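You operate a simulated robot arm through the tools that you are given. There is no shell and no other tool. Be economical: measure what you need, move in short steps, check, and stop when the job is done.

Carry out the task below with a simulated robot arm. There is one attempt and no reset: what you move stays moved.

JOB
Swap the empty cartridge for the one with the earlier date.
Fine: the earlier of the two in the stand; clip it in; the empty one goes in the free middle well; no print; clamps and latch stay.

Only the result counts: the job must be done as asked and must still hold three seconds after the hand-in. Knocking over, shifting, dropping, spilling or breaking anything else fails it.

ROBOT AND FRAMES
A 6-joint arm with a two-finger gripper, fixed in place. Base frame: the origin is at the foot of the arm, x ahead of it, y to its left, z up. Units: m, rad, N and s.
Its first joint turns from -2.897 to 2.897 rad. Payload 2.54 kg.
Tool frame: the origin (TCP) lies between the finger pads and is the grasp point; the fingertips stand 0.03 m ahead of it; z points along the fingers, y is the line along which they close. The gripper opens to 0.116 m. The gripper's body begins 0.095 m behind the TCP.
Orientation is that of the tool frame in the base frame, as a unit quaternion [w, x, y, z]. With the fingers straight down and closing along the base's y, the tool's x points along the base's -x, its y along +y and its z along -z.

CONTROLS
- The arm moves only by the tool jog_arm. Its argument "series" is a list of rows, each a list of 7 numbers: the turn, a rotation vector about the tool's x, y, z in rad, then the shift along the tool's x, y, z in m, then the opening, from 0 (shut) to 1 (fully open). In form: [[ax, ay, az, tx, ty, tz, claw], ...]. A call has 1 to 8 rows; each row is the pose to reach, as a shift and turn from the pose commanded when the call began, along the tool's axes at that moment. A row lasts 0.2 s, in which the tool goes at most 0.05 m and 0.15 rad; a call with a longer step from one row to the next is refused whole, and so is a gripper value outside its range. Where a pose cannot be reached the arm comes as near as it can. A force on the tool above 60 N (or 10 N above the force at the start of the call, whichever is more), or a blocked arm, ends the call early, and 0.2 s more pass. The fingers move at their own pace (about 0.072 m/s each) and stop on an object; they squeeze with about 44 N. The grip force told is the motor's: it shows also when the fingers shut on nothing. Time passes only in rows, and 0.2 s behind the last, so rows that repeat a pose let the fingers close. The reply holds the time, the measured pose of the TCP, the force on the tool along the base axes, the opening and the grip force, in the units named above and with some noise, with the torque about the TCP (base axes, N m) and any sound that the robot's microphone picked up.
- Cameras (640 x 400 px; columns grow to the right, rows downward): "scene" is fixed at [0.0495, -0.6478, 1.7295]; the picture's right is [0.77, -0.64, 0.00], its down [-0.36, -0.43, -0.83] and it looks along [0.53, 0.64, -0.56] (base axes); focal length 309 px, centre (320, 200). "wrist" rides on the gripper at [0.069, -0.015, -0.122] in the tool frame; the picture's right is [0.21, 0.98, 0.00], its down [-0.83, 0.18, -0.53] and it looks along [-0.52, 0.11, 0.85] (tool axes); focal length 251 px, centre (320, 200). There is no depth. A picture from a camera that has moved, and an enlarged one, comes with that camera's place and axes in the base frame and with its lens.
- snapshot(camera): a new picture of that camera. No time passes.
- inspect(camera, box): a new picture of the part [left, top, right, bottom] of that camera's present view, enlarged. No time passes.
- hand_in(): hands the job in; it is judged then, once.

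Go step by step. Nothing tells you positions but the pictures and the camera data: compare them with the known pose of the tool, close in by small moves and look again before you grip or let go. The budget is 120 turns and 68 pictures, counting those below and the enlarged ones. Unless the task says otherwise, let go and move clear before handing in, and close with one line.

The tools are called after "Emit:" as a command line: name --pt "numbers of a row" for each row, then --argument value for the rest, lists and objects as JSON in quotes. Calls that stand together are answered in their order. jog_arm: Moves the arm, as the interface text tells. Its arguments: {"type":"object","properties":{"series":{"type":"array","items":{"type":"array","items":{"type":"number"}}}},"required":["series"]} The other tools are called the same way: snapshot (camera) takes a picture; inspect (camera, box) takes an enlarged picture of a part of a camera's view; hand_in () hands the job in.

At the start:

```text
clock: 0.0
tool_pos: [0.4636, -0.0181, 1.2935]
ee_rot: [0.001, -0.001, 1.0, 0.0]
contact_force: [0.2, 0.6, 0.6]
torque: [0.0, 0.02, 0.01]
finger_gap: 0.116
gripper_force: 0.0
```

scene: 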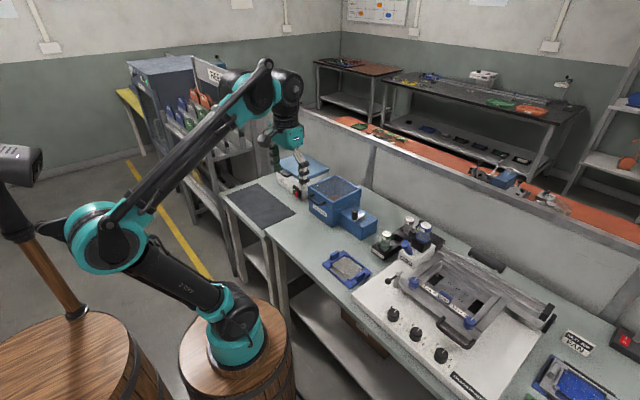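
wrist: 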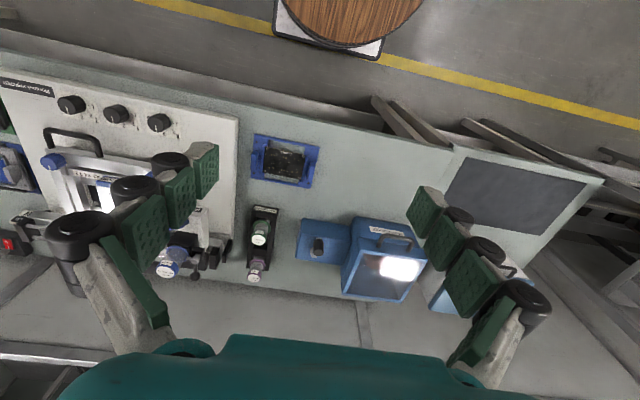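

I see a bench with a printer-like device to the right, a stand with two cylinders near it, and a blue device in the middle. I'll enlarge these areas first.

Emit:
inspect --camera "scene" --box '[360, 200, 480, 275]'

Emit:
inspect --camera "scene" --box '[340, 220, 580, 370]'

Emit:
inspect --camera "wrist" --box '[120, 170, 320, 295]'

```text
5.33 times, centred on (420, 238) of scene
camera zoom: at [0.0495, -0.6478, 1.7295], right [0.77, -0.64, 0.0], down [-0.36, -0.43, -0.83], along [0.53, 0.64, -0.56], focal length 1650 px, centre (-213, 0)
```

zoom: 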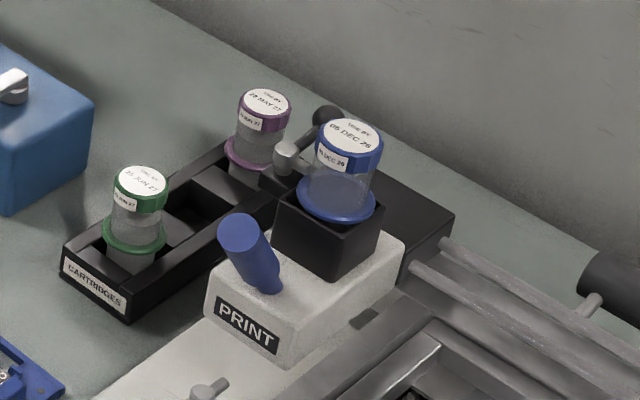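

```text
2.67 times, centred on (460, 295) of scene
camera zoom: at [0.0495, -0.6478, 1.7295], right [0.77, -0.64, 0.0], down [-0.36, -0.43, -0.83], along [0.53, 0.64, -0.56], focal length 825 px, centre (-53, -53)
```

zoom: 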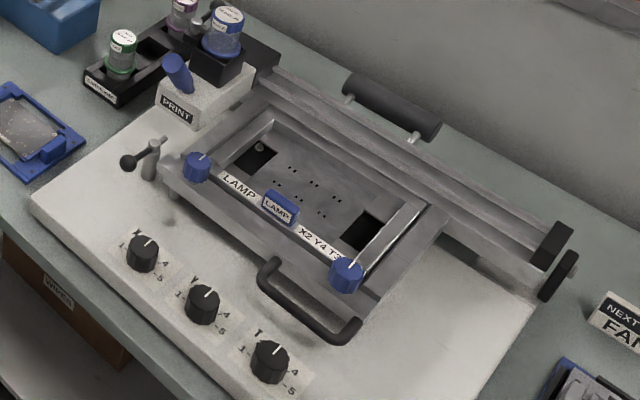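

```text
3.20 times, centred on (220, 232) of wrist
camera zoom: at [0.3936, -0.0334, 1.4157], right [-0.22, 0.98, 0.0], down [0.82, 0.18, 0.54], along [0.52, 0.12, -0.84], focal length 805 px, centre (640, 96)
```

zoom: 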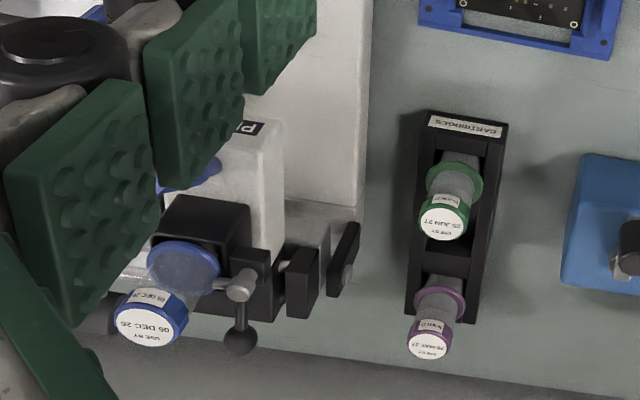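

The stand holds a green cartridge (about x .85, y -.09, z .93) and a purple one (about x 1.0, y -.09, z .93). The blue empty one sits in the printer block at about (.84, -.25, 1.07). I'll move nearer to read the dates.

Emit:
jog_arm --pt "0 0 0 -0.02 -0.02 0.02 1" --pt "0 0 0 -0.04 -0.04 0.04 1" --pt "0 0 0 -0.06 -0.06 0.06 1" --pt "0 0 0 -0.08 -0.08 0.07 1" --pt "0 0 0 -0.1 -0.1 0.07 1"

Emit:
snapshot --camera "wrist"

```text
clock: 1.2
tool_pos: [0.5638, -0.117, 1.2242]
ee_rot: [0.001, -0.002, 1.0, 0.0]
contact_force: [0.0, 0.7, -1.1]
torque: [-0.02, -0.05, 0.0]
finger_gap: 0.1159
gripper_force: 0.0
```

```text
62 pictures are left
camera wrist: at [0.4936, -0.1343, 1.3464], right [-0.22, 0.98, 0.0], down [0.82, 0.18, 0.54], along [0.52, 0.12, -0.84], focal length 251 px, centre (320, 200)
```

wrist: 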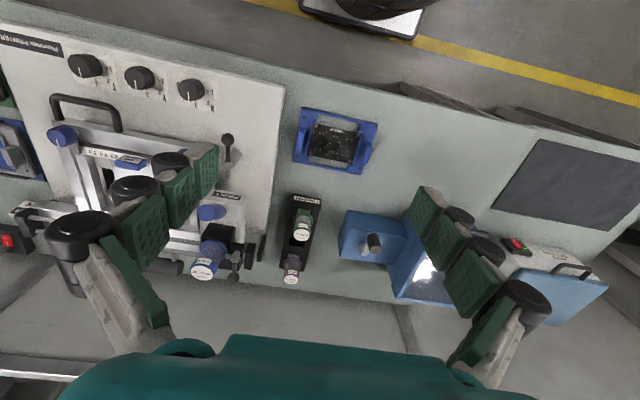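

Emit:
inspect --camera "wrist" --box '[270, 185, 350, 295]'

Emit:
inspect --camera "wrist" --box '[170, 190, 280, 290]'

Emit:
inspect --camera "scene" --box '[378, 212, 418, 237]'

Emit:
inspect --camera "scene" --box '[400, 215, 448, 265]'

```text
3.64 times, centred on (310, 240) of wrist
camera zoom: at [0.4936, -0.1343, 1.3464], right [-0.22, 0.98, 0.0], down [0.82, 0.18, 0.54], along [0.52, 0.12, -0.84], focal length 914 px, centre (356, 54)
```

zoom: 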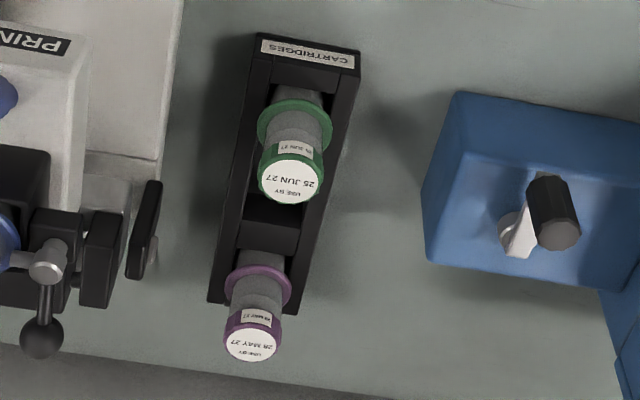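

```text
4.00 times, centred on (225, 240) of wrist
camera zoom: at [0.4936, -0.1343, 1.3464], right [-0.22, 0.98, 0.0], down [0.82, 0.18, 0.54], along [0.52, 0.12, -0.84], focal length 1006 px, centre (700, 40)
```

zoom: 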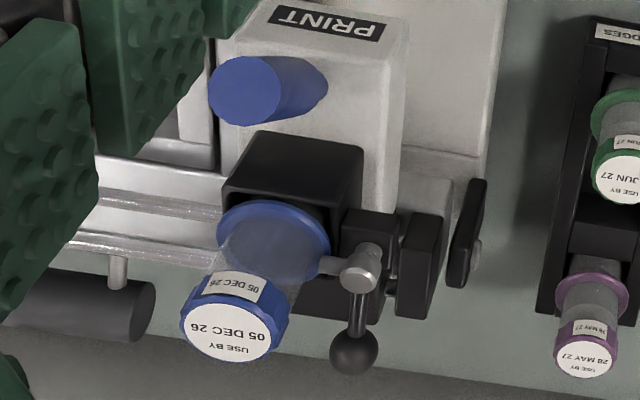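

```text
16.00 times, centred on (398, 224) of scene
camera zoom: at [0.0495, -0.6478, 1.7295], right [0.77, -0.64, 0.0], down [-0.36, -0.43, -0.83], along [0.53, 0.64, -0.56], focal length 4950 px, centre (-928, -192)
```

zoom: 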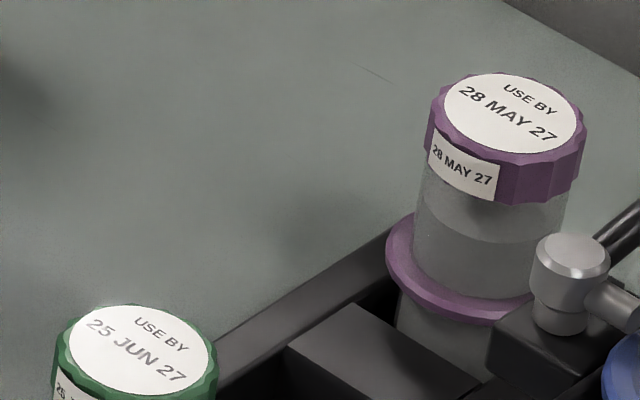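

```text
8.00 times, centred on (424, 240) of scene
camera zoom: at [0.0495, -0.6478, 1.7295], right [0.77, -0.64, 0.0], down [-0.36, -0.43, -0.83], along [0.53, 0.64, -0.56], focal length 2475 px, centre (-512, -120)
```

zoom: 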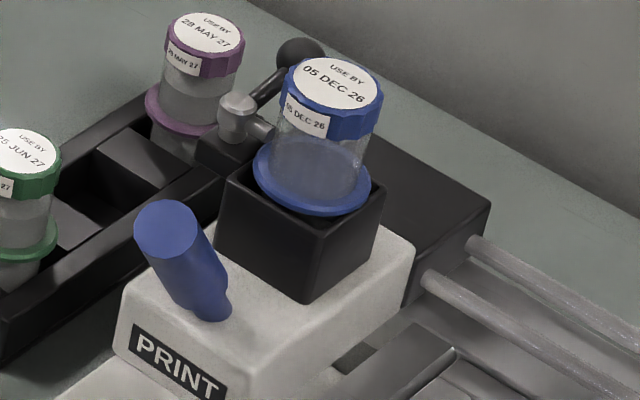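

The purple cartridge (28 MAY 27) is earlier than the green one (25 JUN 27), so purple goes in. The latch knob stands on the +y side of the blue cartridge, so I'll turn the tool a quarter turn to close along x and move towards it.

Emit:
jog_arm --pt "0 0 0.145 -0.02 -0.01 0 1" --pt "0 0 0.29 -0.04 -0.02 0 1" --pt "0 0 0.435 -0.06 -0.03 0 1" --pt "0 0 0.58 -0.08 -0.04 0 1" --pt "0 0 0.725 -0.1 -0.05 0 1" --pt "0 0 0.87 -0.12 -0.06 0 1" --pt "0 0 1.015 -0.14 -0.07 0 1" --pt "0 0 1.16 -0.16 -0.08 0 1"

```text
clock: 3.0
tool_pos: [0.7214, -0.1981, 1.2234]
ee_rot: [0.0, 0.548, 0.837, 0.0]
contact_force: [-0.1, 0.0, -0.3]
torque: [-0.03, -0.05, 0.01]
finger_gap: 0.1162
gripper_force: 0.0
```

The turn is going as expected. I'll finish it and go above the blue cartridge, then look.

Emit:
jog_arm --pt "0 0 0.14 -0.028 0.024 0 1" --pt "0 0 0.28 -0.056 0.048 0 1" --pt "0 0 0.411 -0.086 0.072 0 1"

Emit:
snapshot --camera "wrist"

Emit:
inspect --camera "scene" --box '[360, 160, 480, 275]'

```text
clock: 3.8
tool_pos: [0.8238, -0.2462, 1.2262]
ee_rot: [0.0, 0.707, 0.708, 0.001]
contact_force: [-1.3, 0.7, 1.8]
torque: [-0.03, -0.08, -0.04]
finger_gap: 0.1158
gripper_force: 0.0
```

```text
57 pictures are left
camera wrist: at [0.8078, -0.1781, 1.3479], right [0.98, 0.21, 0.0], down [0.18, -0.83, 0.53], along [0.12, -0.52, -0.85], focal length 251 px, centre (320, 200)
```

wrist: 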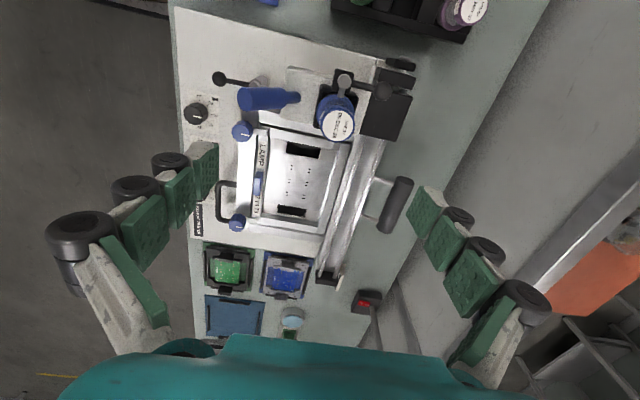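

```text
3.48 times, centred on (420, 218) of scene
camera zoom: at [0.0495, -0.6478, 1.7295], right [0.77, -0.64, 0.0], down [-0.36, -0.43, -0.83], along [0.53, 0.64, -0.56], focal length 1076 px, centre (-28, 139)
```

zoom: 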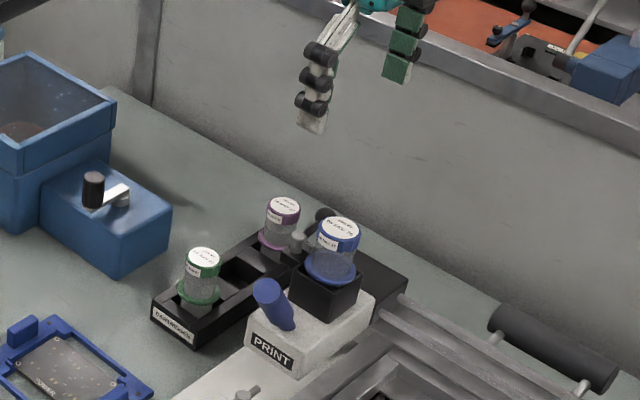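

The blue cap comes out at about (.843, -.247), matching the earlier fix. I'll zoom in to refine it and see the block, the latch and the stand wells.

Emit:
inspect --camera "wrist" --box '[290, 60, 410, 150]'

Emit:
inspect --camera "scene" --box '[396, 215, 436, 255]'

```text
4.44 times, centred on (350, 105) of wrist
camera zoom: at [0.8078, -0.1781, 1.3479], right [0.98, 0.21, 0.0], down [0.18, -0.83, 0.53], along [0.12, -0.52, -0.85], focal length 1118 px, centre (187, 622)
```

zoom: 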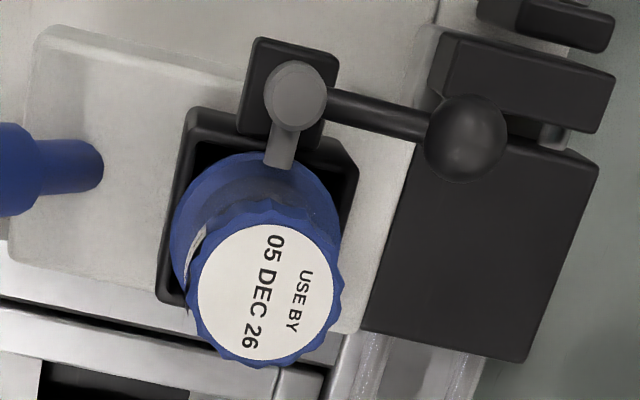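

```text
10.00 times, centred on (416, 235) of scene
camera zoom: at [0.0495, -0.6478, 1.7295], right [0.77, -0.64, 0.0], down [-0.36, -0.43, -0.83], along [0.53, 0.64, -0.56], focal length 3094 px, centre (-640, -150)
```

zoom: 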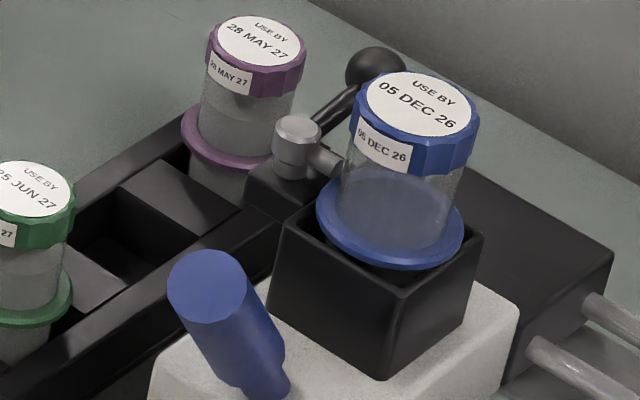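

A post with a tooth reaches from the silver knob over the blue flange, and a ball lever is attached to it, so it looks like a swinging clip that holds the cartridge. I'll go closer from the +y side to be sure.

Emit:
jog_arm --pt "0 0 0 0.035 0 0.03 1" --pt "0 0 0 0.07 0 0.06 1" --pt "0 0 0 0.1 0 0.09 1" --pt "0 0 0 0.1 0 0.13 1"

Emit:
snapshot --camera "wrist"

Emit:
inspect --camera "wrist" --box '[260, 110, 420, 210]'

```text
clock: 4.8
tool_pos: [0.8218, -0.1465, 1.092]
ee_rot: [0.0, 0.706, 0.708, 0.001]
contact_force: [0.6, 0.6, -0.5]
torque: [0.0, -0.04, -0.04]
finger_gap: 0.116
gripper_force: 0.1
```

```text
53 pictures are left
camera wrist: at [0.8058, -0.0776, 1.215], right [0.98, 0.22, 0.0], down [0.18, -0.83, 0.53], along [0.12, -0.52, -0.85], focal length 251 px, centre (320, 200)
```

wrist: 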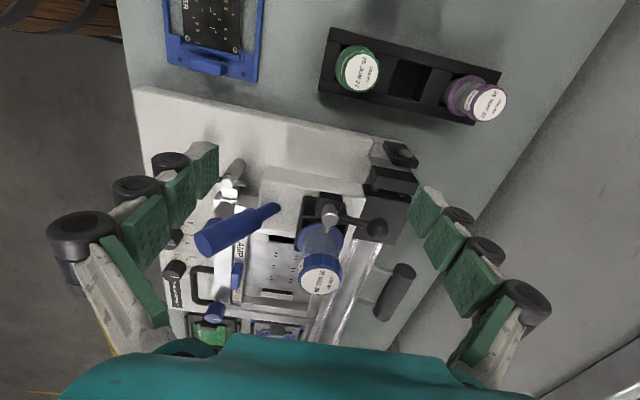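

```text
4.00 times, centred on (340, 160) of wrist
camera zoom: at [0.8058, -0.0776, 1.215], right [0.98, 0.22, 0.0], down [0.18, -0.83, 0.53], along [0.12, -0.52, -0.85], focal length 1006 px, centre (240, 360)
```

zoom: 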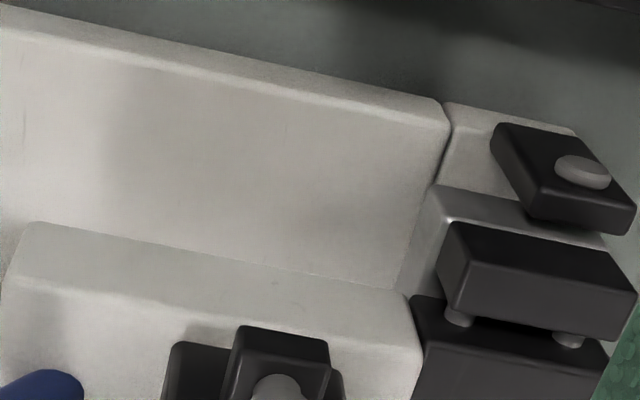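

Emit:
inspect --camera "wrist" --box '[280, 190, 400, 300]'

Emit:
inspect --camera "wrist" --box '[310, 20, 520, 130]'

```text
3.64 times, centred on (340, 245) of wrist
camera zoom: at [0.8058, -0.0776, 1.215], right [0.98, 0.22, 0.0], down [0.18, -0.83, 0.53], along [0.12, -0.52, -0.85], focal length 914 px, centre (247, 36)
```

zoom: 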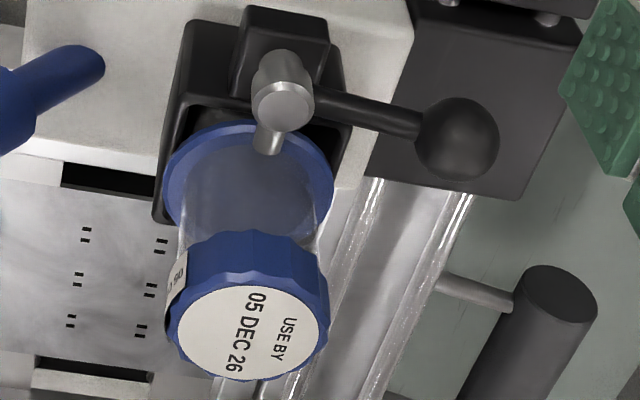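

```text
3.05 times, centred on (415, 75) of wrist
camera zoom: at [0.8058, -0.0776, 1.215], right [0.98, 0.22, 0.0], down [0.18, -0.83, 0.53], along [0.12, -0.52, -0.85], focal length 766 px, centre (30, 581)
```

zoom: 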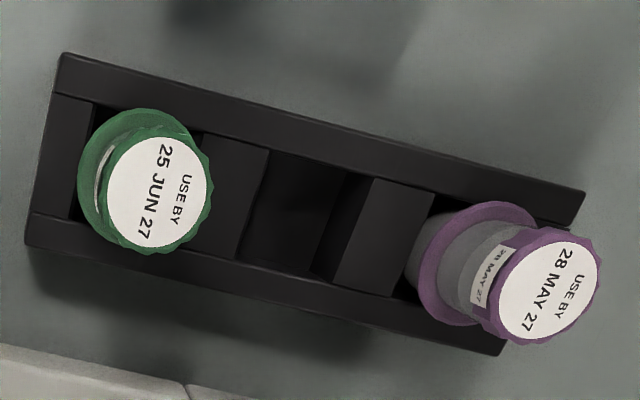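

The tooth rests on the flange, so this is the clip. It turns about a post at (.845, -.209), and its ball handle is at (.892, -.210, 1.03). I'll push the ball toward +y with closed fingers to swing the tooth off, and first go beside the ball.

Emit:
jog_arm --pt "0 0 0 0 0 -0.04 0" --pt "0 0 0 -0.03 0.03 -0.04 0" --pt "0 0 0 -0.06 0.06 -0.04 0" --pt "0 0 0 -0.0955 0.07 -0.04 0" --pt "0 0 0 -0.0955 0.07 -0.04 0"

Emit:
inspect --camera "scene" --box '[390, 190, 470, 255]'

Emit:
snapshot --camera "wrist"

```text
clock: 6.0
tool_pos: [0.8944, -0.2423, 1.136]
ee_rot: [0.001, 0.707, 0.707, 0.0]
contact_force: [0.1, 0.0, 0.5]
torque: [0.02, 0.01, 0.02]
finger_gap: 0.0
gripper_force: 29.1
```

```text
6.15 times, centred on (430, 222) of scene
camera zoom: at [0.0495, -0.6478, 1.7295], right [0.77, -0.64, 0.0], down [-0.36, -0.43, -0.83], along [0.53, 0.64, -0.56], focal length 1904 px, centre (-357, 62)
```

zoom: 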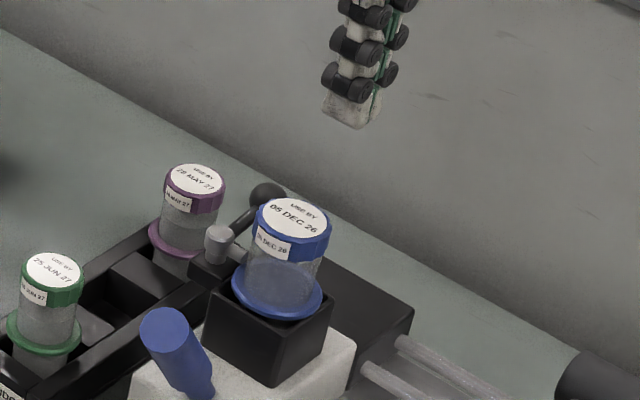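

```text
48 pictures are left
camera wrist: at [0.8786, -0.1749, 1.2575], right [0.98, 0.22, 0.0], down [0.18, -0.83, 0.53], along [0.12, -0.52, -0.85], focal length 251 px, centre (320, 200)
```

wrist: 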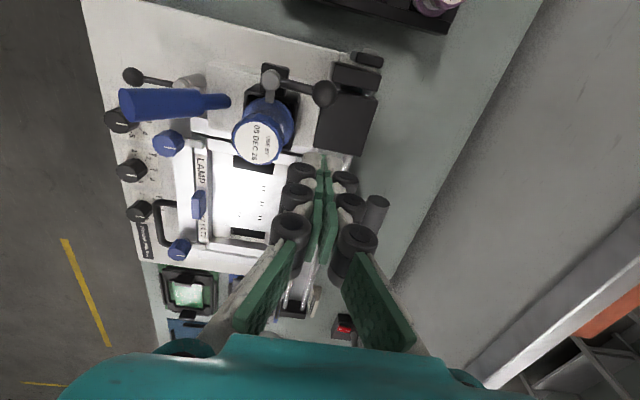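

The fingertips are where expected, with 27 mm to the blue cap. I'll go straight down beside the ball.

Emit:
jog_arm --pt "0 0 0 0 0 0.03 0" --pt "0 0 0 0 0 0.06 0" --pt "0 0 0 0 0 0.084 0"

Emit:
snapshot --camera "wrist"

Emit:
inspect --camera "scene" --box '[390, 190, 470, 255]'

```text
clock: 6.8
tool_pos: [0.8946, -0.2413, 1.0504]
ee_rot: [0.001, 0.707, 0.707, 0.0]
contact_force: [-0.5, 1.3, 0.8]
torque: [0.0, 0.03, 0.0]
finger_gap: 0.0003
gripper_force: 28.8
```

```text
47 pictures are left
camera wrist: at [0.8786, -0.1737, 1.1727], right [0.98, 0.22, 0.0], down [0.18, -0.83, 0.53], along [0.12, -0.52, -0.85], focal length 251 px, centre (320, 200)
```

wrist: 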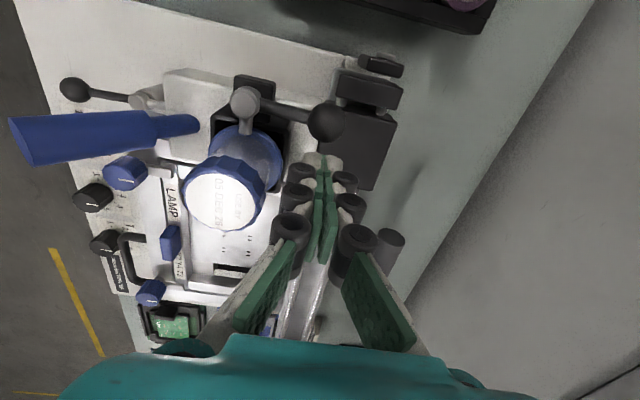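

```text
6.15 times, centred on (430, 222) of scene
camera zoom: at [0.0495, -0.6478, 1.7295], right [0.77, -0.64, 0.0], down [-0.36, -0.43, -0.83], along [0.53, 0.64, -0.56], focal length 1904 px, centre (-357, 62)
```

zoom: 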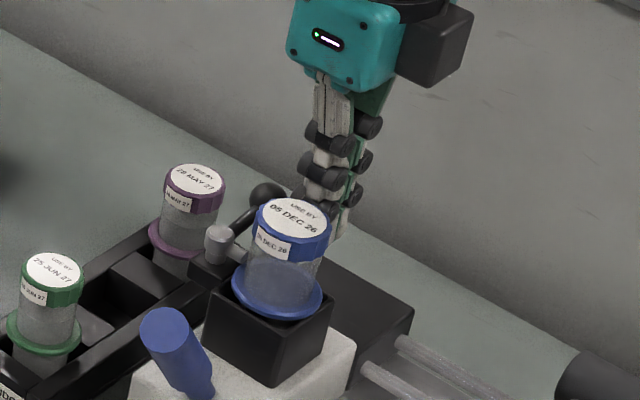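

I'm beside the ball with clearance. I'll push it gently along its arc and watch the force.

Emit:
jog_arm --pt "0 0 0 0.008 0 0 0" --pt "0 0 0 0.016 0.001 0 0" --pt "0 0 0 0.025 0.003 0 0" --pt "0 0 0 0.034 0.003 0 0" --pt "0 0 0 0.041 0.002 0 0"

Emit:
inspect --camera "wrist" --box '[170, 60, 410, 210]'

```text
clock: 8.0
tool_pos: [0.8963, -0.2014, 1.0505]
ee_rot: [0.0, 0.707, 0.708, 0.002]
contact_force: [0.2, -1.1, 0.3]
torque: [-0.02, 0.0, 0.02]
finger_gap: 0.0001
gripper_force: 28.2
```

```text
2.67 times, centred on (290, 135) of wrist
camera zoom: at [0.8807, -0.1331, 1.1731], right [0.98, 0.22, 0.0], down [0.18, -0.83, 0.53], along [0.12, -0.52, -0.85], focal length 670 px, centre (400, 373)
```

zoom: 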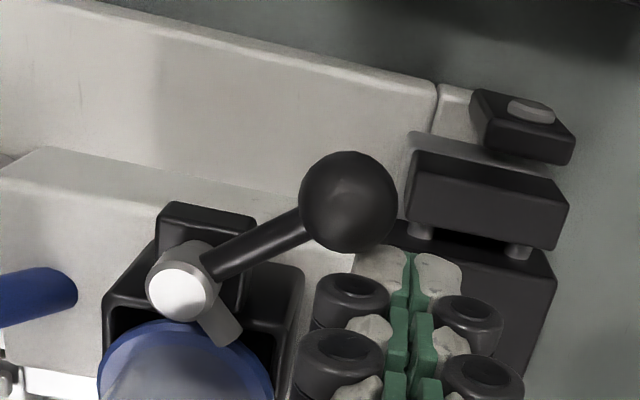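

The clip turns freely, about 40° so far. I'll continue along the arc to about 90°.

Emit:
jog_arm --pt "0 0 0 0.01 -0.001 0 0" --pt "0 0 0 0.02 -0.005 0 0" --pt "0 0 0 0.028 -0.012 0 0" --pt "0 0 0 0.035 -0.02 0 0" --pt "0 0 0 0.038 -0.028 0 0"

Emit:
inspect --camera "wrist" --box '[170, 60, 410, 210]'

Emit:
inspect --camera "scene" --box '[390, 190, 470, 255]'

```text
clock: 9.2
tool_pos: [0.8678, -0.1632, 1.049]
ee_rot: [0.001, 0.707, 0.707, 0.0]
contact_force: [6.1, -1.5, 4.8]
torque: [-0.01, -0.03, 0.07]
finger_gap: 0.0
gripper_force: 28.6
```

```text
2.67 times, centred on (290, 135) of wrist
camera zoom: at [0.8529, -0.0948, 1.1722], right [0.98, 0.22, 0.0], down [0.18, -0.83, 0.53], along [0.12, -0.52, -0.85], focal length 670 px, centre (400, 373)
```

zoom: 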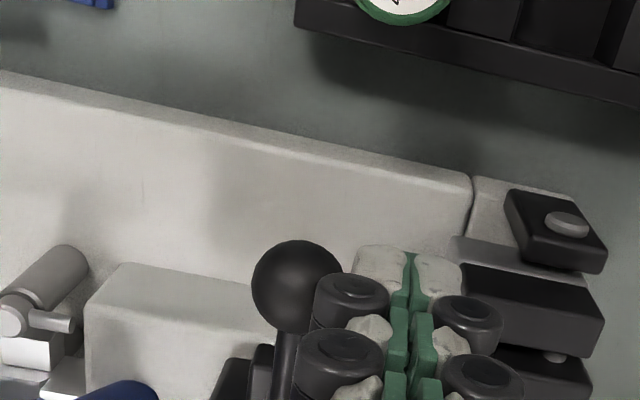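

```text
6.15 times, centred on (430, 222) of scene
camera zoom: at [0.0495, -0.6478, 1.7295], right [0.77, -0.64, 0.0], down [-0.36, -0.43, -0.83], along [0.53, 0.64, -0.56], focal length 1904 px, centre (-357, 62)
```

zoom: 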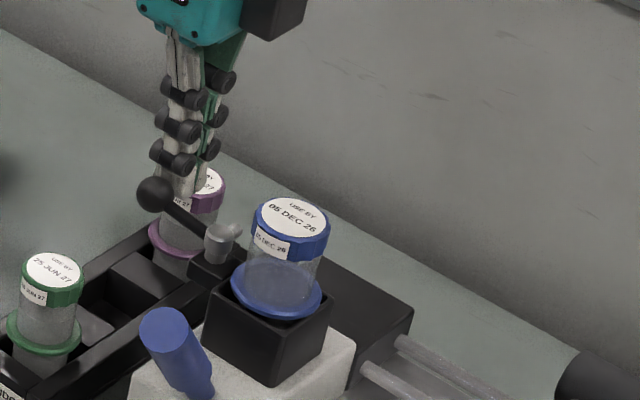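

The tooth now points along +x, off the flange. I'll back off, rise, and go above the blue cartridge with the gripper opened partway.

Emit:
jog_arm --pt "0 0 0 0 0.012 0 0" --pt "0 0 0 0 0.014 -0.045 0" --pt "0 0 0 0 0.014 -0.09 0" --pt "0 0 0 -0.03 0 -0.11 0.4" --pt "0 0 0 -0.06 -0.02 -0.11 0.57" --pt "0 0 0 -0.088 -0.022 -0.11 0.57" --pt "0 0 0 -0.088 -0.022 -0.11 0.57"

Emit:
snapshot --camera "wrist"

Emit:
inspect --camera "scene" --box '[390, 190, 470, 255]'

```text
clock: 10.8
tool_pos: [0.8461, -0.2509, 1.159]
ee_rot: [0.001, 0.706, 0.708, 0.001]
contact_force: [1.0, -0.1, 0.4]
torque: [-0.02, 0.03, 0.02]
finger_gap: 0.0662
gripper_force: 0.0
```

```text
42 pictures are left
camera wrist: at [0.83, -0.1834, 1.2811], right [0.98, 0.22, 0.0], down [0.18, -0.83, 0.53], along [0.12, -0.52, -0.85], focal length 251 px, centre (320, 200)
```

wrist: 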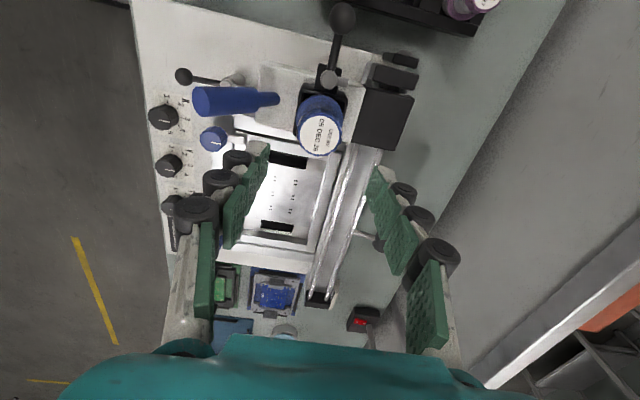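

```text
6.15 times, centred on (430, 222) of scene
camera zoom: at [0.0495, -0.6478, 1.7295], right [0.77, -0.64, 0.0], down [-0.36, -0.43, -0.83], along [0.53, 0.64, -0.56], focal length 1904 px, centre (-357, 62)
```

zoom: 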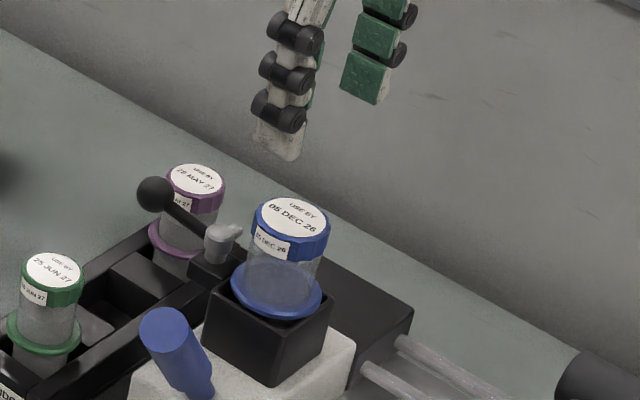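

I'm centred over the blue cap, within a millimetre or so. I'll descend and grip the cap.

Emit:
jog_arm --pt "0 0 0 0 0 0.03 0.52" --pt "0 0 0 0 0 0.06 0.52" --pt "0 0 0 0 0 0.08 0.52" --pt "0 0 0 0 0 0.103 0.52" --pt "0 0 0 0 0 0.103 0.52"

Emit:
inspect --camera "scene" --box '[390, 190, 470, 255]'

Emit:
snapshot --camera "wrist"

```text
clock: 12.0
tool_pos: [0.8477, -0.2511, 1.0569]
ee_rot: [0.0, 0.707, 0.708, 0.0]
contact_force: [0.1, -0.1, 0.4]
torque: [-0.01, 0.03, -0.01]
finger_gap: 0.0604
gripper_force: 0.1
```

```text
6.15 times, centred on (430, 222) of scene
camera zoom: at [0.0495, -0.6478, 1.7295], right [0.77, -0.64, 0.0], down [-0.36, -0.43, -0.83], along [0.53, 0.64, -0.56], focal length 1904 px, centre (-357, 62)
```

zoom: 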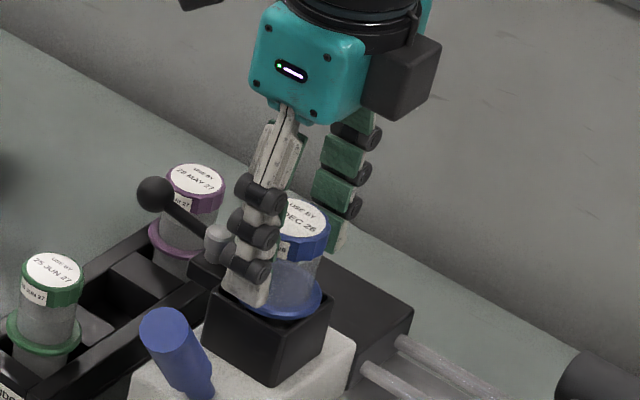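

```text
39 pictures are left
camera wrist: at [0.8319, -0.1823, 1.178], right [0.98, 0.22, 0.0], down [0.18, -0.83, 0.53], along [0.12, -0.52, -0.85], focal length 251 px, centre (320, 200)
```

wrist: 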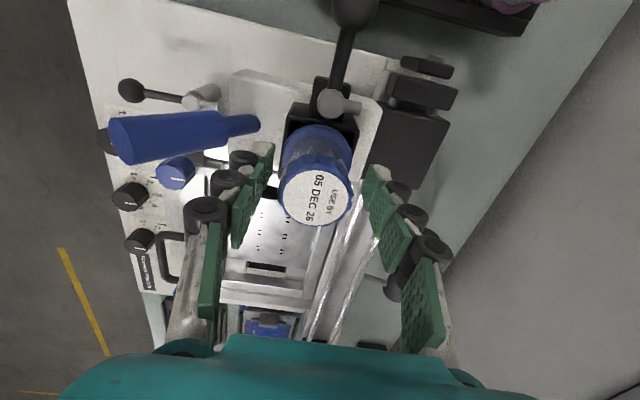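

The cap sits centrally between the pads. I'll close on it.

Emit:
jog_arm --pt "0 0 0 0.001 -0.001 0 0.3" --pt "0 0 0 0.001 -0.001 0 0.3" --pt "0 0 0 0.001 -0.001 0 0.0" --pt "0 0 0 0.001 -0.001 0 0"

```text
clock: 13.0
tool_pos: [0.8453, -0.2487, 1.0563]
ee_rot: [0.0, 0.706, 0.708, 0.001]
contact_force: [-0.2, -0.2, -0.1]
torque: [-0.04, -0.01, -0.02]
finger_gap: 0.0368
gripper_force: 44.2
```

Gripped at 37 mm. I'll lift straight up.

Emit:
jog_arm --pt "0 0 0 0 0 -0.01 0" --pt "0 0 0 0 0 -0.03 0" --pt "0 0 0 0 0 -0.06 0" --pt "0 0 0 0 0 -0.09 0" --pt "0 0 0 0 0 -0.12 0"

Emit:
snapshot --camera "wrist"

Emit:
inspect --camera "scene" --box '[380, 170, 470, 255]'

```text
clock: 14.2
tool_pos: [0.8449, -0.2513, 1.1785]
ee_rot: [0.0, 0.706, 0.708, 0.001]
contact_force: [-0.6, 0.1, -2.2]
torque: [0.02, -0.03, 0.01]
finger_gap: 0.0368
gripper_force: 44.5
```

```text
38 pictures are left
camera wrist: at [0.829, -0.1832, 1.3], right [0.98, 0.22, 0.0], down [0.18, -0.83, 0.53], along [0.12, -0.52, -0.85], focal length 251 px, centre (320, 200)
```

wrist: 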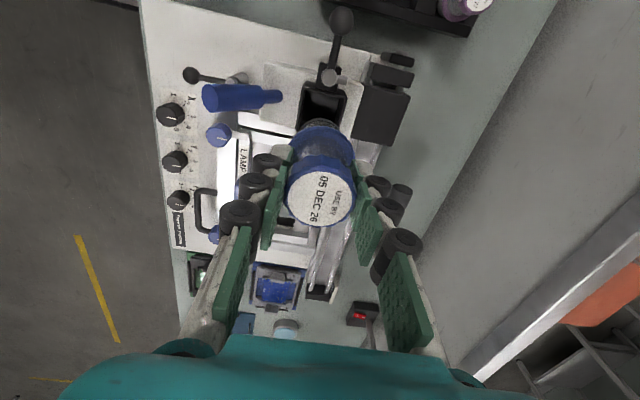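

```text
4.71 times, centred on (425, 212) of scene
camera zoom: at [0.0495, -0.6478, 1.7295], right [0.77, -0.64, 0.0], down [-0.36, -0.43, -0.83], along [0.53, 0.64, -0.56], focal length 1456 px, centre (-174, 141)
```

zoom: 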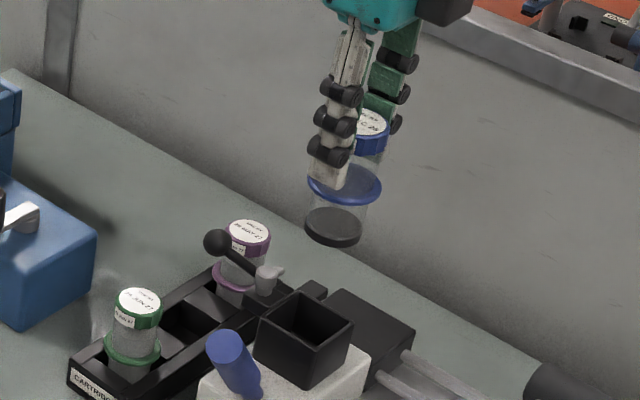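

The blue cartridge is free and the socket is empty. I'll carry it above the middle well, which I estimate at (.926, -.093), and look again.

Emit:
jog_arm --pt "0 0 0 0.03 0.016 0 0" --pt "0 0 0 0.063 0.032 0 0" --pt "0 0 0 0.095 0.048 0 0" --pt "0 0 0 0.127 0.064 0 0" --pt "0 0 0 0.158 0.081 0 0" --pt "0 0 0 0.158 0.081 0.03 0"

Emit:
snapshot --camera "wrist"

Emit:
inspect --camera "scene" --box '[360, 170, 440, 255]'

```text
clock: 15.6
tool_pos: [0.9253, -0.0931, 1.1474]
ee_rot: [0.001, 0.706, 0.708, 0.001]
contact_force: [-0.4, 0.0, -2.2]
torque: [0.03, 0.0, 0.01]
finger_gap: 0.0369
gripper_force: 44.2
```

```text
36 pictures are left
camera wrist: at [0.9092, -0.0241, 1.2698], right [0.98, 0.22, 0.0], down [0.18, -0.83, 0.53], along [0.12, -0.52, -0.85], focal length 251 px, centre (320, 200)
```

wrist: 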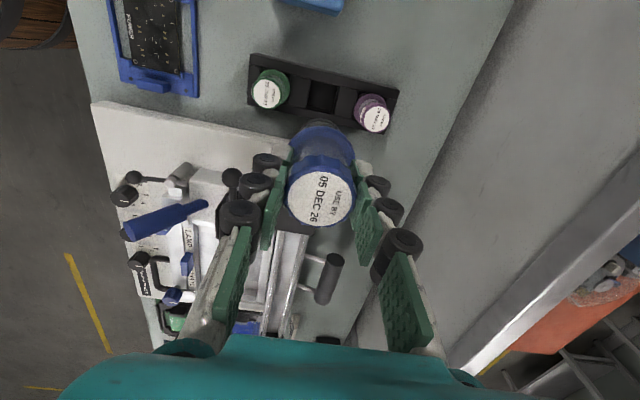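

```text
4.71 times, centred on (400, 212) of scene
camera zoom: at [0.0495, -0.6478, 1.7295], right [0.77, -0.64, 0.0], down [-0.36, -0.43, -0.83], along [0.53, 0.64, -0.56], focal length 1456 px, centre (-56, 141)
```

zoom: 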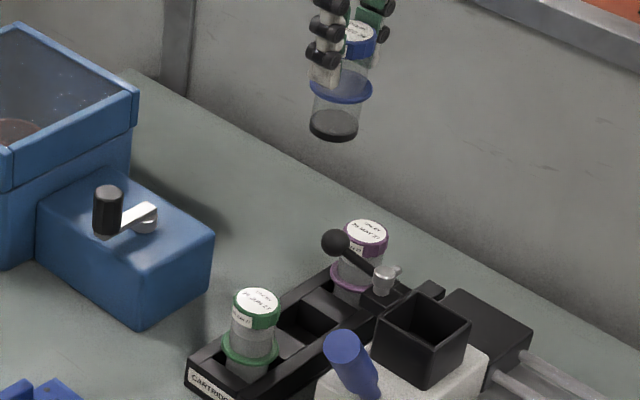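

Emit:
inspect --camera "wrist" --box '[240, 45, 410, 150]'

```text
3.76 times, centred on (325, 98) of wrist
camera zoom: at [0.9092, -0.0241, 1.2698], right [0.98, 0.22, 0.0], down [0.18, -0.83, 0.53], along [0.12, -0.52, -0.85], focal length 947 px, centre (301, 586)
```

zoom: 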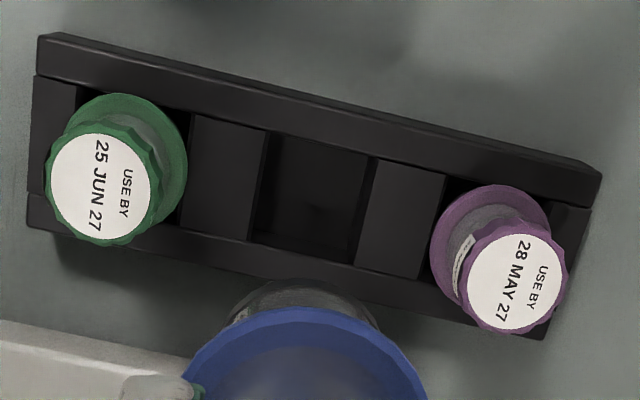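

From this closer view the middle well is centred at about (.9305, -.0905). I'll correct for that, descend until the cartridge is just above the stand, and recheck.

Emit:
jog_arm --pt "0 0 0 0.0025 0.005 0.03 0" --pt "0 0 0 0.0025 0.005 0.06 0" --pt "0 0 0 0.0025 0.005 0.09 0" --pt "0 0 0 0.0025 0.005 0.12 0" --pt "0 0 0 0.0025 0.005 0.15 0" --pt "0 0 0 0.0025 0.005 0.167 0"

Emit:
inspect --camera "wrist" --box '[220, 70, 440, 220]'

Emit:
inspect --camera "scene" --box '[370, 195, 430, 255]'

```text
clock: 17.0
tool_pos: [0.9319, -0.0892, 0.9786]
ee_rot: [0.001, 0.707, 0.707, 0.0]
contact_force: [-0.5, -0.3, -2.1]
torque: [0.02, -0.01, 0.0]
finger_gap: 0.0366
gripper_force: 44.2
```

```text
2.67 times, centred on (330, 145) of wrist
camera zoom: at [0.9157, -0.0212, 1.1011], right [0.98, 0.22, 0.0], down [0.18, -0.83, 0.53], along [0.12, -0.52, -0.85], focal length 670 px, centre (293, 347)
```

zoom: 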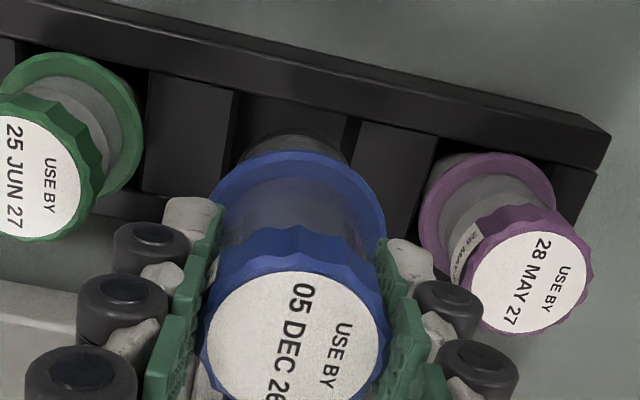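

```text
6.67 times, centred on (400, 225) of scene
camera zoom: at [0.0495, -0.6478, 1.7295], right [0.77, -0.64, 0.0], down [-0.36, -0.43, -0.83], along [0.53, 0.64, -0.56], focal length 2062 px, centre (-213, 33)
```

zoom: 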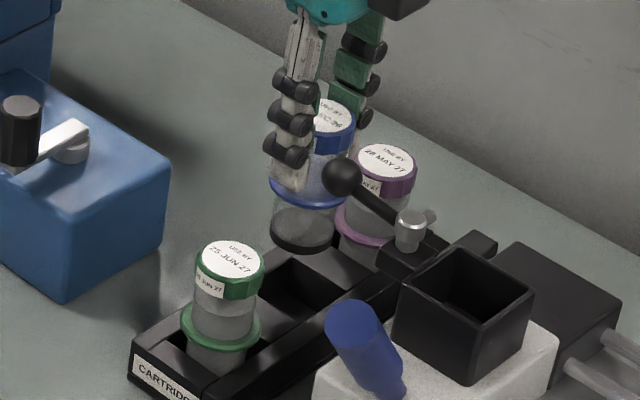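

The cartridge is over the well, with the alignment within 1–2 mm. I'll lower it gradually and watch the force.

Emit:
jog_arm --pt "0 0 0 0 -0.001 0.008 0" --pt "0 0 0 0 -0.001 0.016 0" --pt "0 0 0 0 -0.001 0.024 0" --pt "0 0 0 0 -0.001 0.032 0" --pt "0 0 0 0 -0.001 0.04 0"

Emit:
inspect --camera "scene" --box '[370, 195, 430, 255]'

```text
clock: 18.2
tool_pos: [0.9322, -0.0899, 0.9393]
ee_rot: [0.001, 0.706, 0.708, 0.002]
contact_force: [-0.5, -0.1, -1.9]
torque: [-0.01, 0.02, 0.0]
finger_gap: 0.0368
gripper_force: 43.8
```

```text
6.67 times, centred on (400, 225) of scene
camera zoom: at [0.0495, -0.6478, 1.7295], right [0.77, -0.64, 0.0], down [-0.36, -0.43, -0.83], along [0.53, 0.64, -0.56], focal length 2062 px, centre (-213, 33)
```

zoom: 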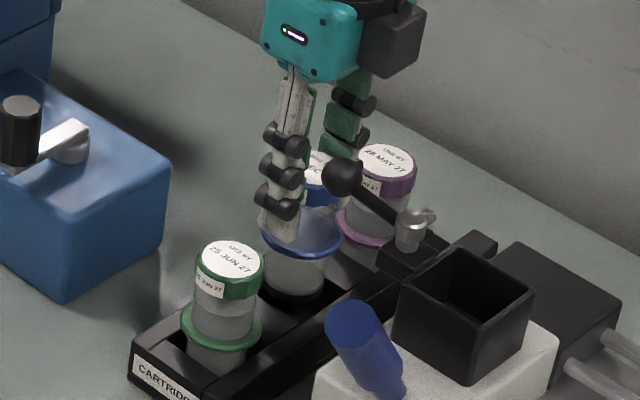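

It's entering the well with no contact force. I'll keep lowering in small steps.

Emit:
jog_arm --pt "0 0 0 0 0 0.006 0" --pt "0 0 0 0 0 0.012 0" --pt "0 0 0 0 0 0.018 0" --pt "0 0 0 0 0 0.022 0" --pt "0 0 0 0 0 0.022 0"

Emit:
inspect --camera "scene" --box '[370, 195, 430, 255]'

```text
clock: 19.0
tool_pos: [0.9302, -0.0899, 0.9296]
ee_rot: [0.002, 0.706, 0.708, 0.002]
contact_force: [-7.3, -2.5, 29.0]
torque: [0.4, 0.57, 0.16]
finger_gap: 0.0368
gripper_force: 43.7
stopped in row 3: the force on the tool passed its limit at 74 N (the readings are from after the stop); the commanded pose is now the measured one
```

```text
6.67 times, centred on (400, 225) of scene
camera zoom: at [0.0495, -0.6478, 1.7295], right [0.77, -0.64, 0.0], down [-0.36, -0.43, -0.83], along [0.53, 0.64, -0.56], focal length 2062 px, centre (-213, 33)
```

zoom: 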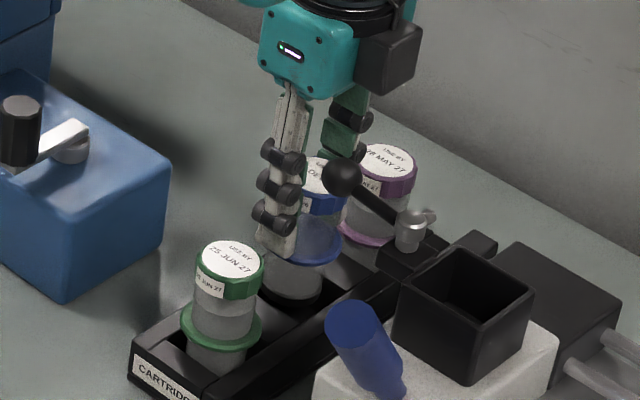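

I hit contact about 10 mm higher than expected compared with its neighbours, and the torque points to the +y edge. I'll look from the wrist.

Emit:
inspect --camera "wrist" --box '[200, 70, 460, 220]'

```text
2.46 times, centred on (330, 145) of wrist
camera zoom: at [0.9139, -0.0222, 1.0508], right [0.98, 0.21, 0.0], down [0.18, -0.83, 0.54], along [0.12, -0.52, -0.84], focal length 619 px, centre (295, 335)
```

zoom: 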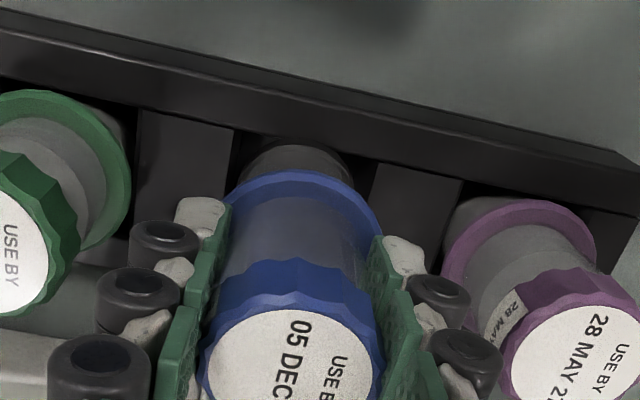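

The cartridge appears to be resting on the rim, and it has slid up a few mm in the grip. I'll lift it clear and check the grip before re-aligning toward -y.

Emit:
jog_arm --pt "0 0 0 0 0 -0.01 0" --pt "0 0 0 0 0 -0.02 0" --pt "0 0 0 -0.003 0 -0.03 0"

Emit:
inspect --camera "scene" --box '[375, 195, 425, 245]'

Emit:
inspect --camera "wrist" --box '[220, 80, 440, 240]'

```text
clock: 19.8
tool_pos: [0.9318, -0.0921, 0.9581]
ee_rot: [0.002, 0.707, 0.707, 0.001]
contact_force: [0.1, 0.8, -2.7]
torque: [-0.01, 0.02, -0.01]
finger_gap: 0.0366
gripper_force: 43.9
```

```text
8.00 times, centred on (400, 220) of scene
camera zoom: at [0.0495, -0.6478, 1.7295], right [0.77, -0.64, 0.0], down [-0.36, -0.43, -0.83], along [0.53, 0.64, -0.56], focal length 2475 px, centre (-320, 40)
```

zoom: 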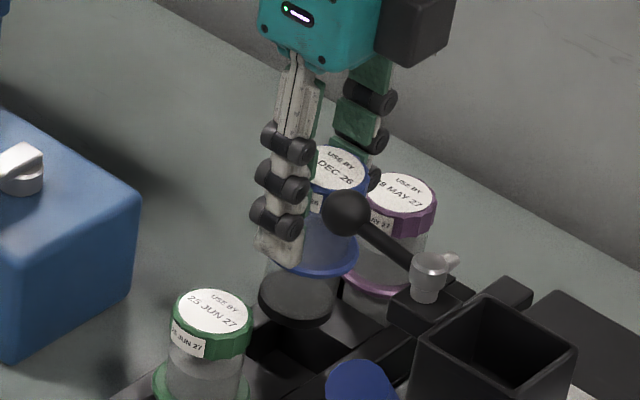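

```text
2.50 times, centred on (330, 160) of wrist
camera zoom: at [0.915, -0.024, 1.0788], right [0.98, 0.21, 0.0], down [0.18, -0.83, 0.53], along [0.12, -0.52, -0.85], focal length 629 px, centre (295, 300)
```

zoom: 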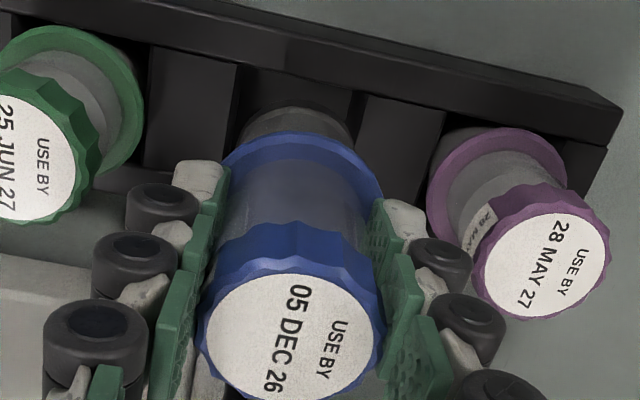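

The cartridge is tilted in the grip, bottom toward +y by roughly 12°, which explains the rim contact. I'll tilt the tool about its closing axis to bring the cartridge upright and verify.

Emit:
jog_arm --pt "0 -0.1 0 0 0 -0.01 0" --pt "0 -0.2 0 0 0 -0.02 0" --pt "0 -0.2 0 0 0 -0.02 0"

Emit:
inspect --camera "scene" --box '[375, 190, 425, 240]'

Emit:
inspect --camera "wrist" --box '[200, 80, 440, 240]'

```text
clock: 20.6
tool_pos: [0.9317, -0.0919, 0.9765]
ee_rot: [0.072, 0.704, 0.703, -0.07]
contact_force: [-1.0, 0.0, -3.3]
torque: [0.04, 0.02, 0.0]
finger_gap: 0.0367
gripper_force: 44.1
```

```text
8.00 times, centred on (400, 215) of scene
camera zoom: at [0.0495, -0.6478, 1.7295], right [0.77, -0.64, 0.0], down [-0.36, -0.43, -0.83], along [0.53, 0.64, -0.56], focal length 2475 px, centre (-320, 80)
```

zoom: 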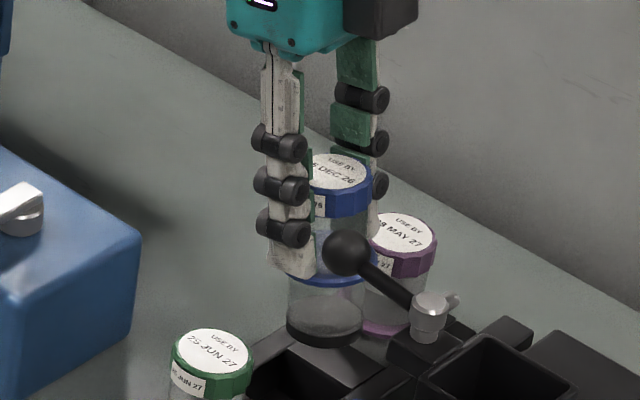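

```text
2.50 times, centred on (320, 160) of wrist
camera zoom: at [0.9152, -0.0015, 1.0825], right [0.98, 0.21, -0.04], down [0.18, -0.7, 0.69], along [0.12, -0.68, -0.72], focal length 629 px, centre (320, 300)
```

zoom: 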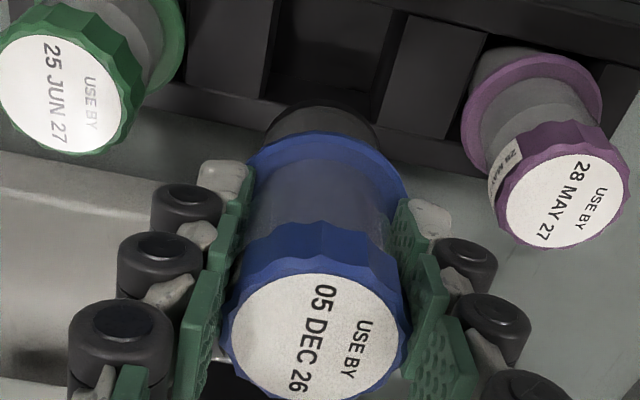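

The scene view suggests I over-corrected, so I'll take back half of the tilt and check at higher zoom.

Emit:
jog_arm --pt "0 0.1 0 0 0 0 0" --pt "0 0.1 0 0 0 0 0"

Emit:
inspect --camera "scene" --box '[388, 202, 412, 226]'

Emit:
inspect --camera "wrist" --box '[200, 80, 440, 260]'

```text
clock: 21.2
tool_pos: [0.9302, -0.0925, 0.9765]
ee_rot: [0.037, 0.706, 0.707, -0.034]
contact_force: [0.6, -0.3, -3.0]
torque: [0.04, -0.03, -0.03]
finger_gap: 0.0367
gripper_force: 43.7
```

```text
16.00 times, centred on (400, 214) of scene
camera zoom: at [0.0495, -0.6478, 1.7295], right [0.77, -0.64, 0.0], down [-0.36, -0.43, -0.83], along [0.53, 0.64, -0.56], focal length 4950 px, centre (-960, -24)
```

zoom: 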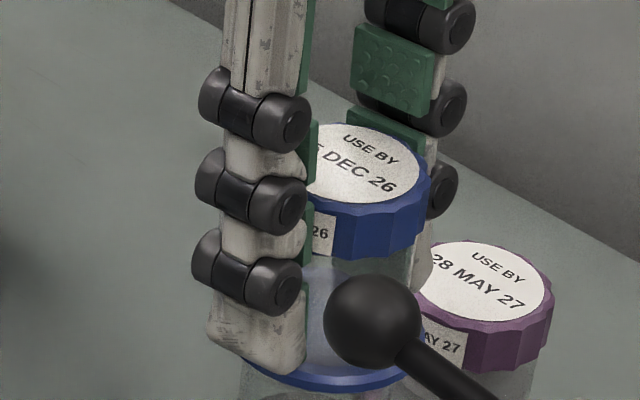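

```text
2.22 times, centred on (320, 170) of wrist
camera zoom: at [0.9152, -0.0128, 1.0911], right [0.98, 0.21, -0.02], down [0.18, -0.77, 0.61], along [0.12, -0.6, -0.79], focal length 559 px, centre (320, 267)
```

zoom: 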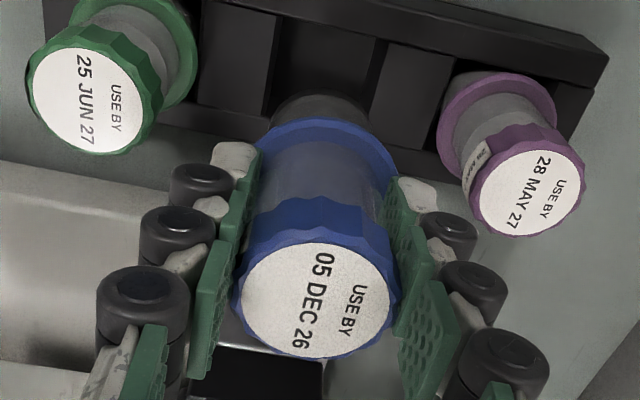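

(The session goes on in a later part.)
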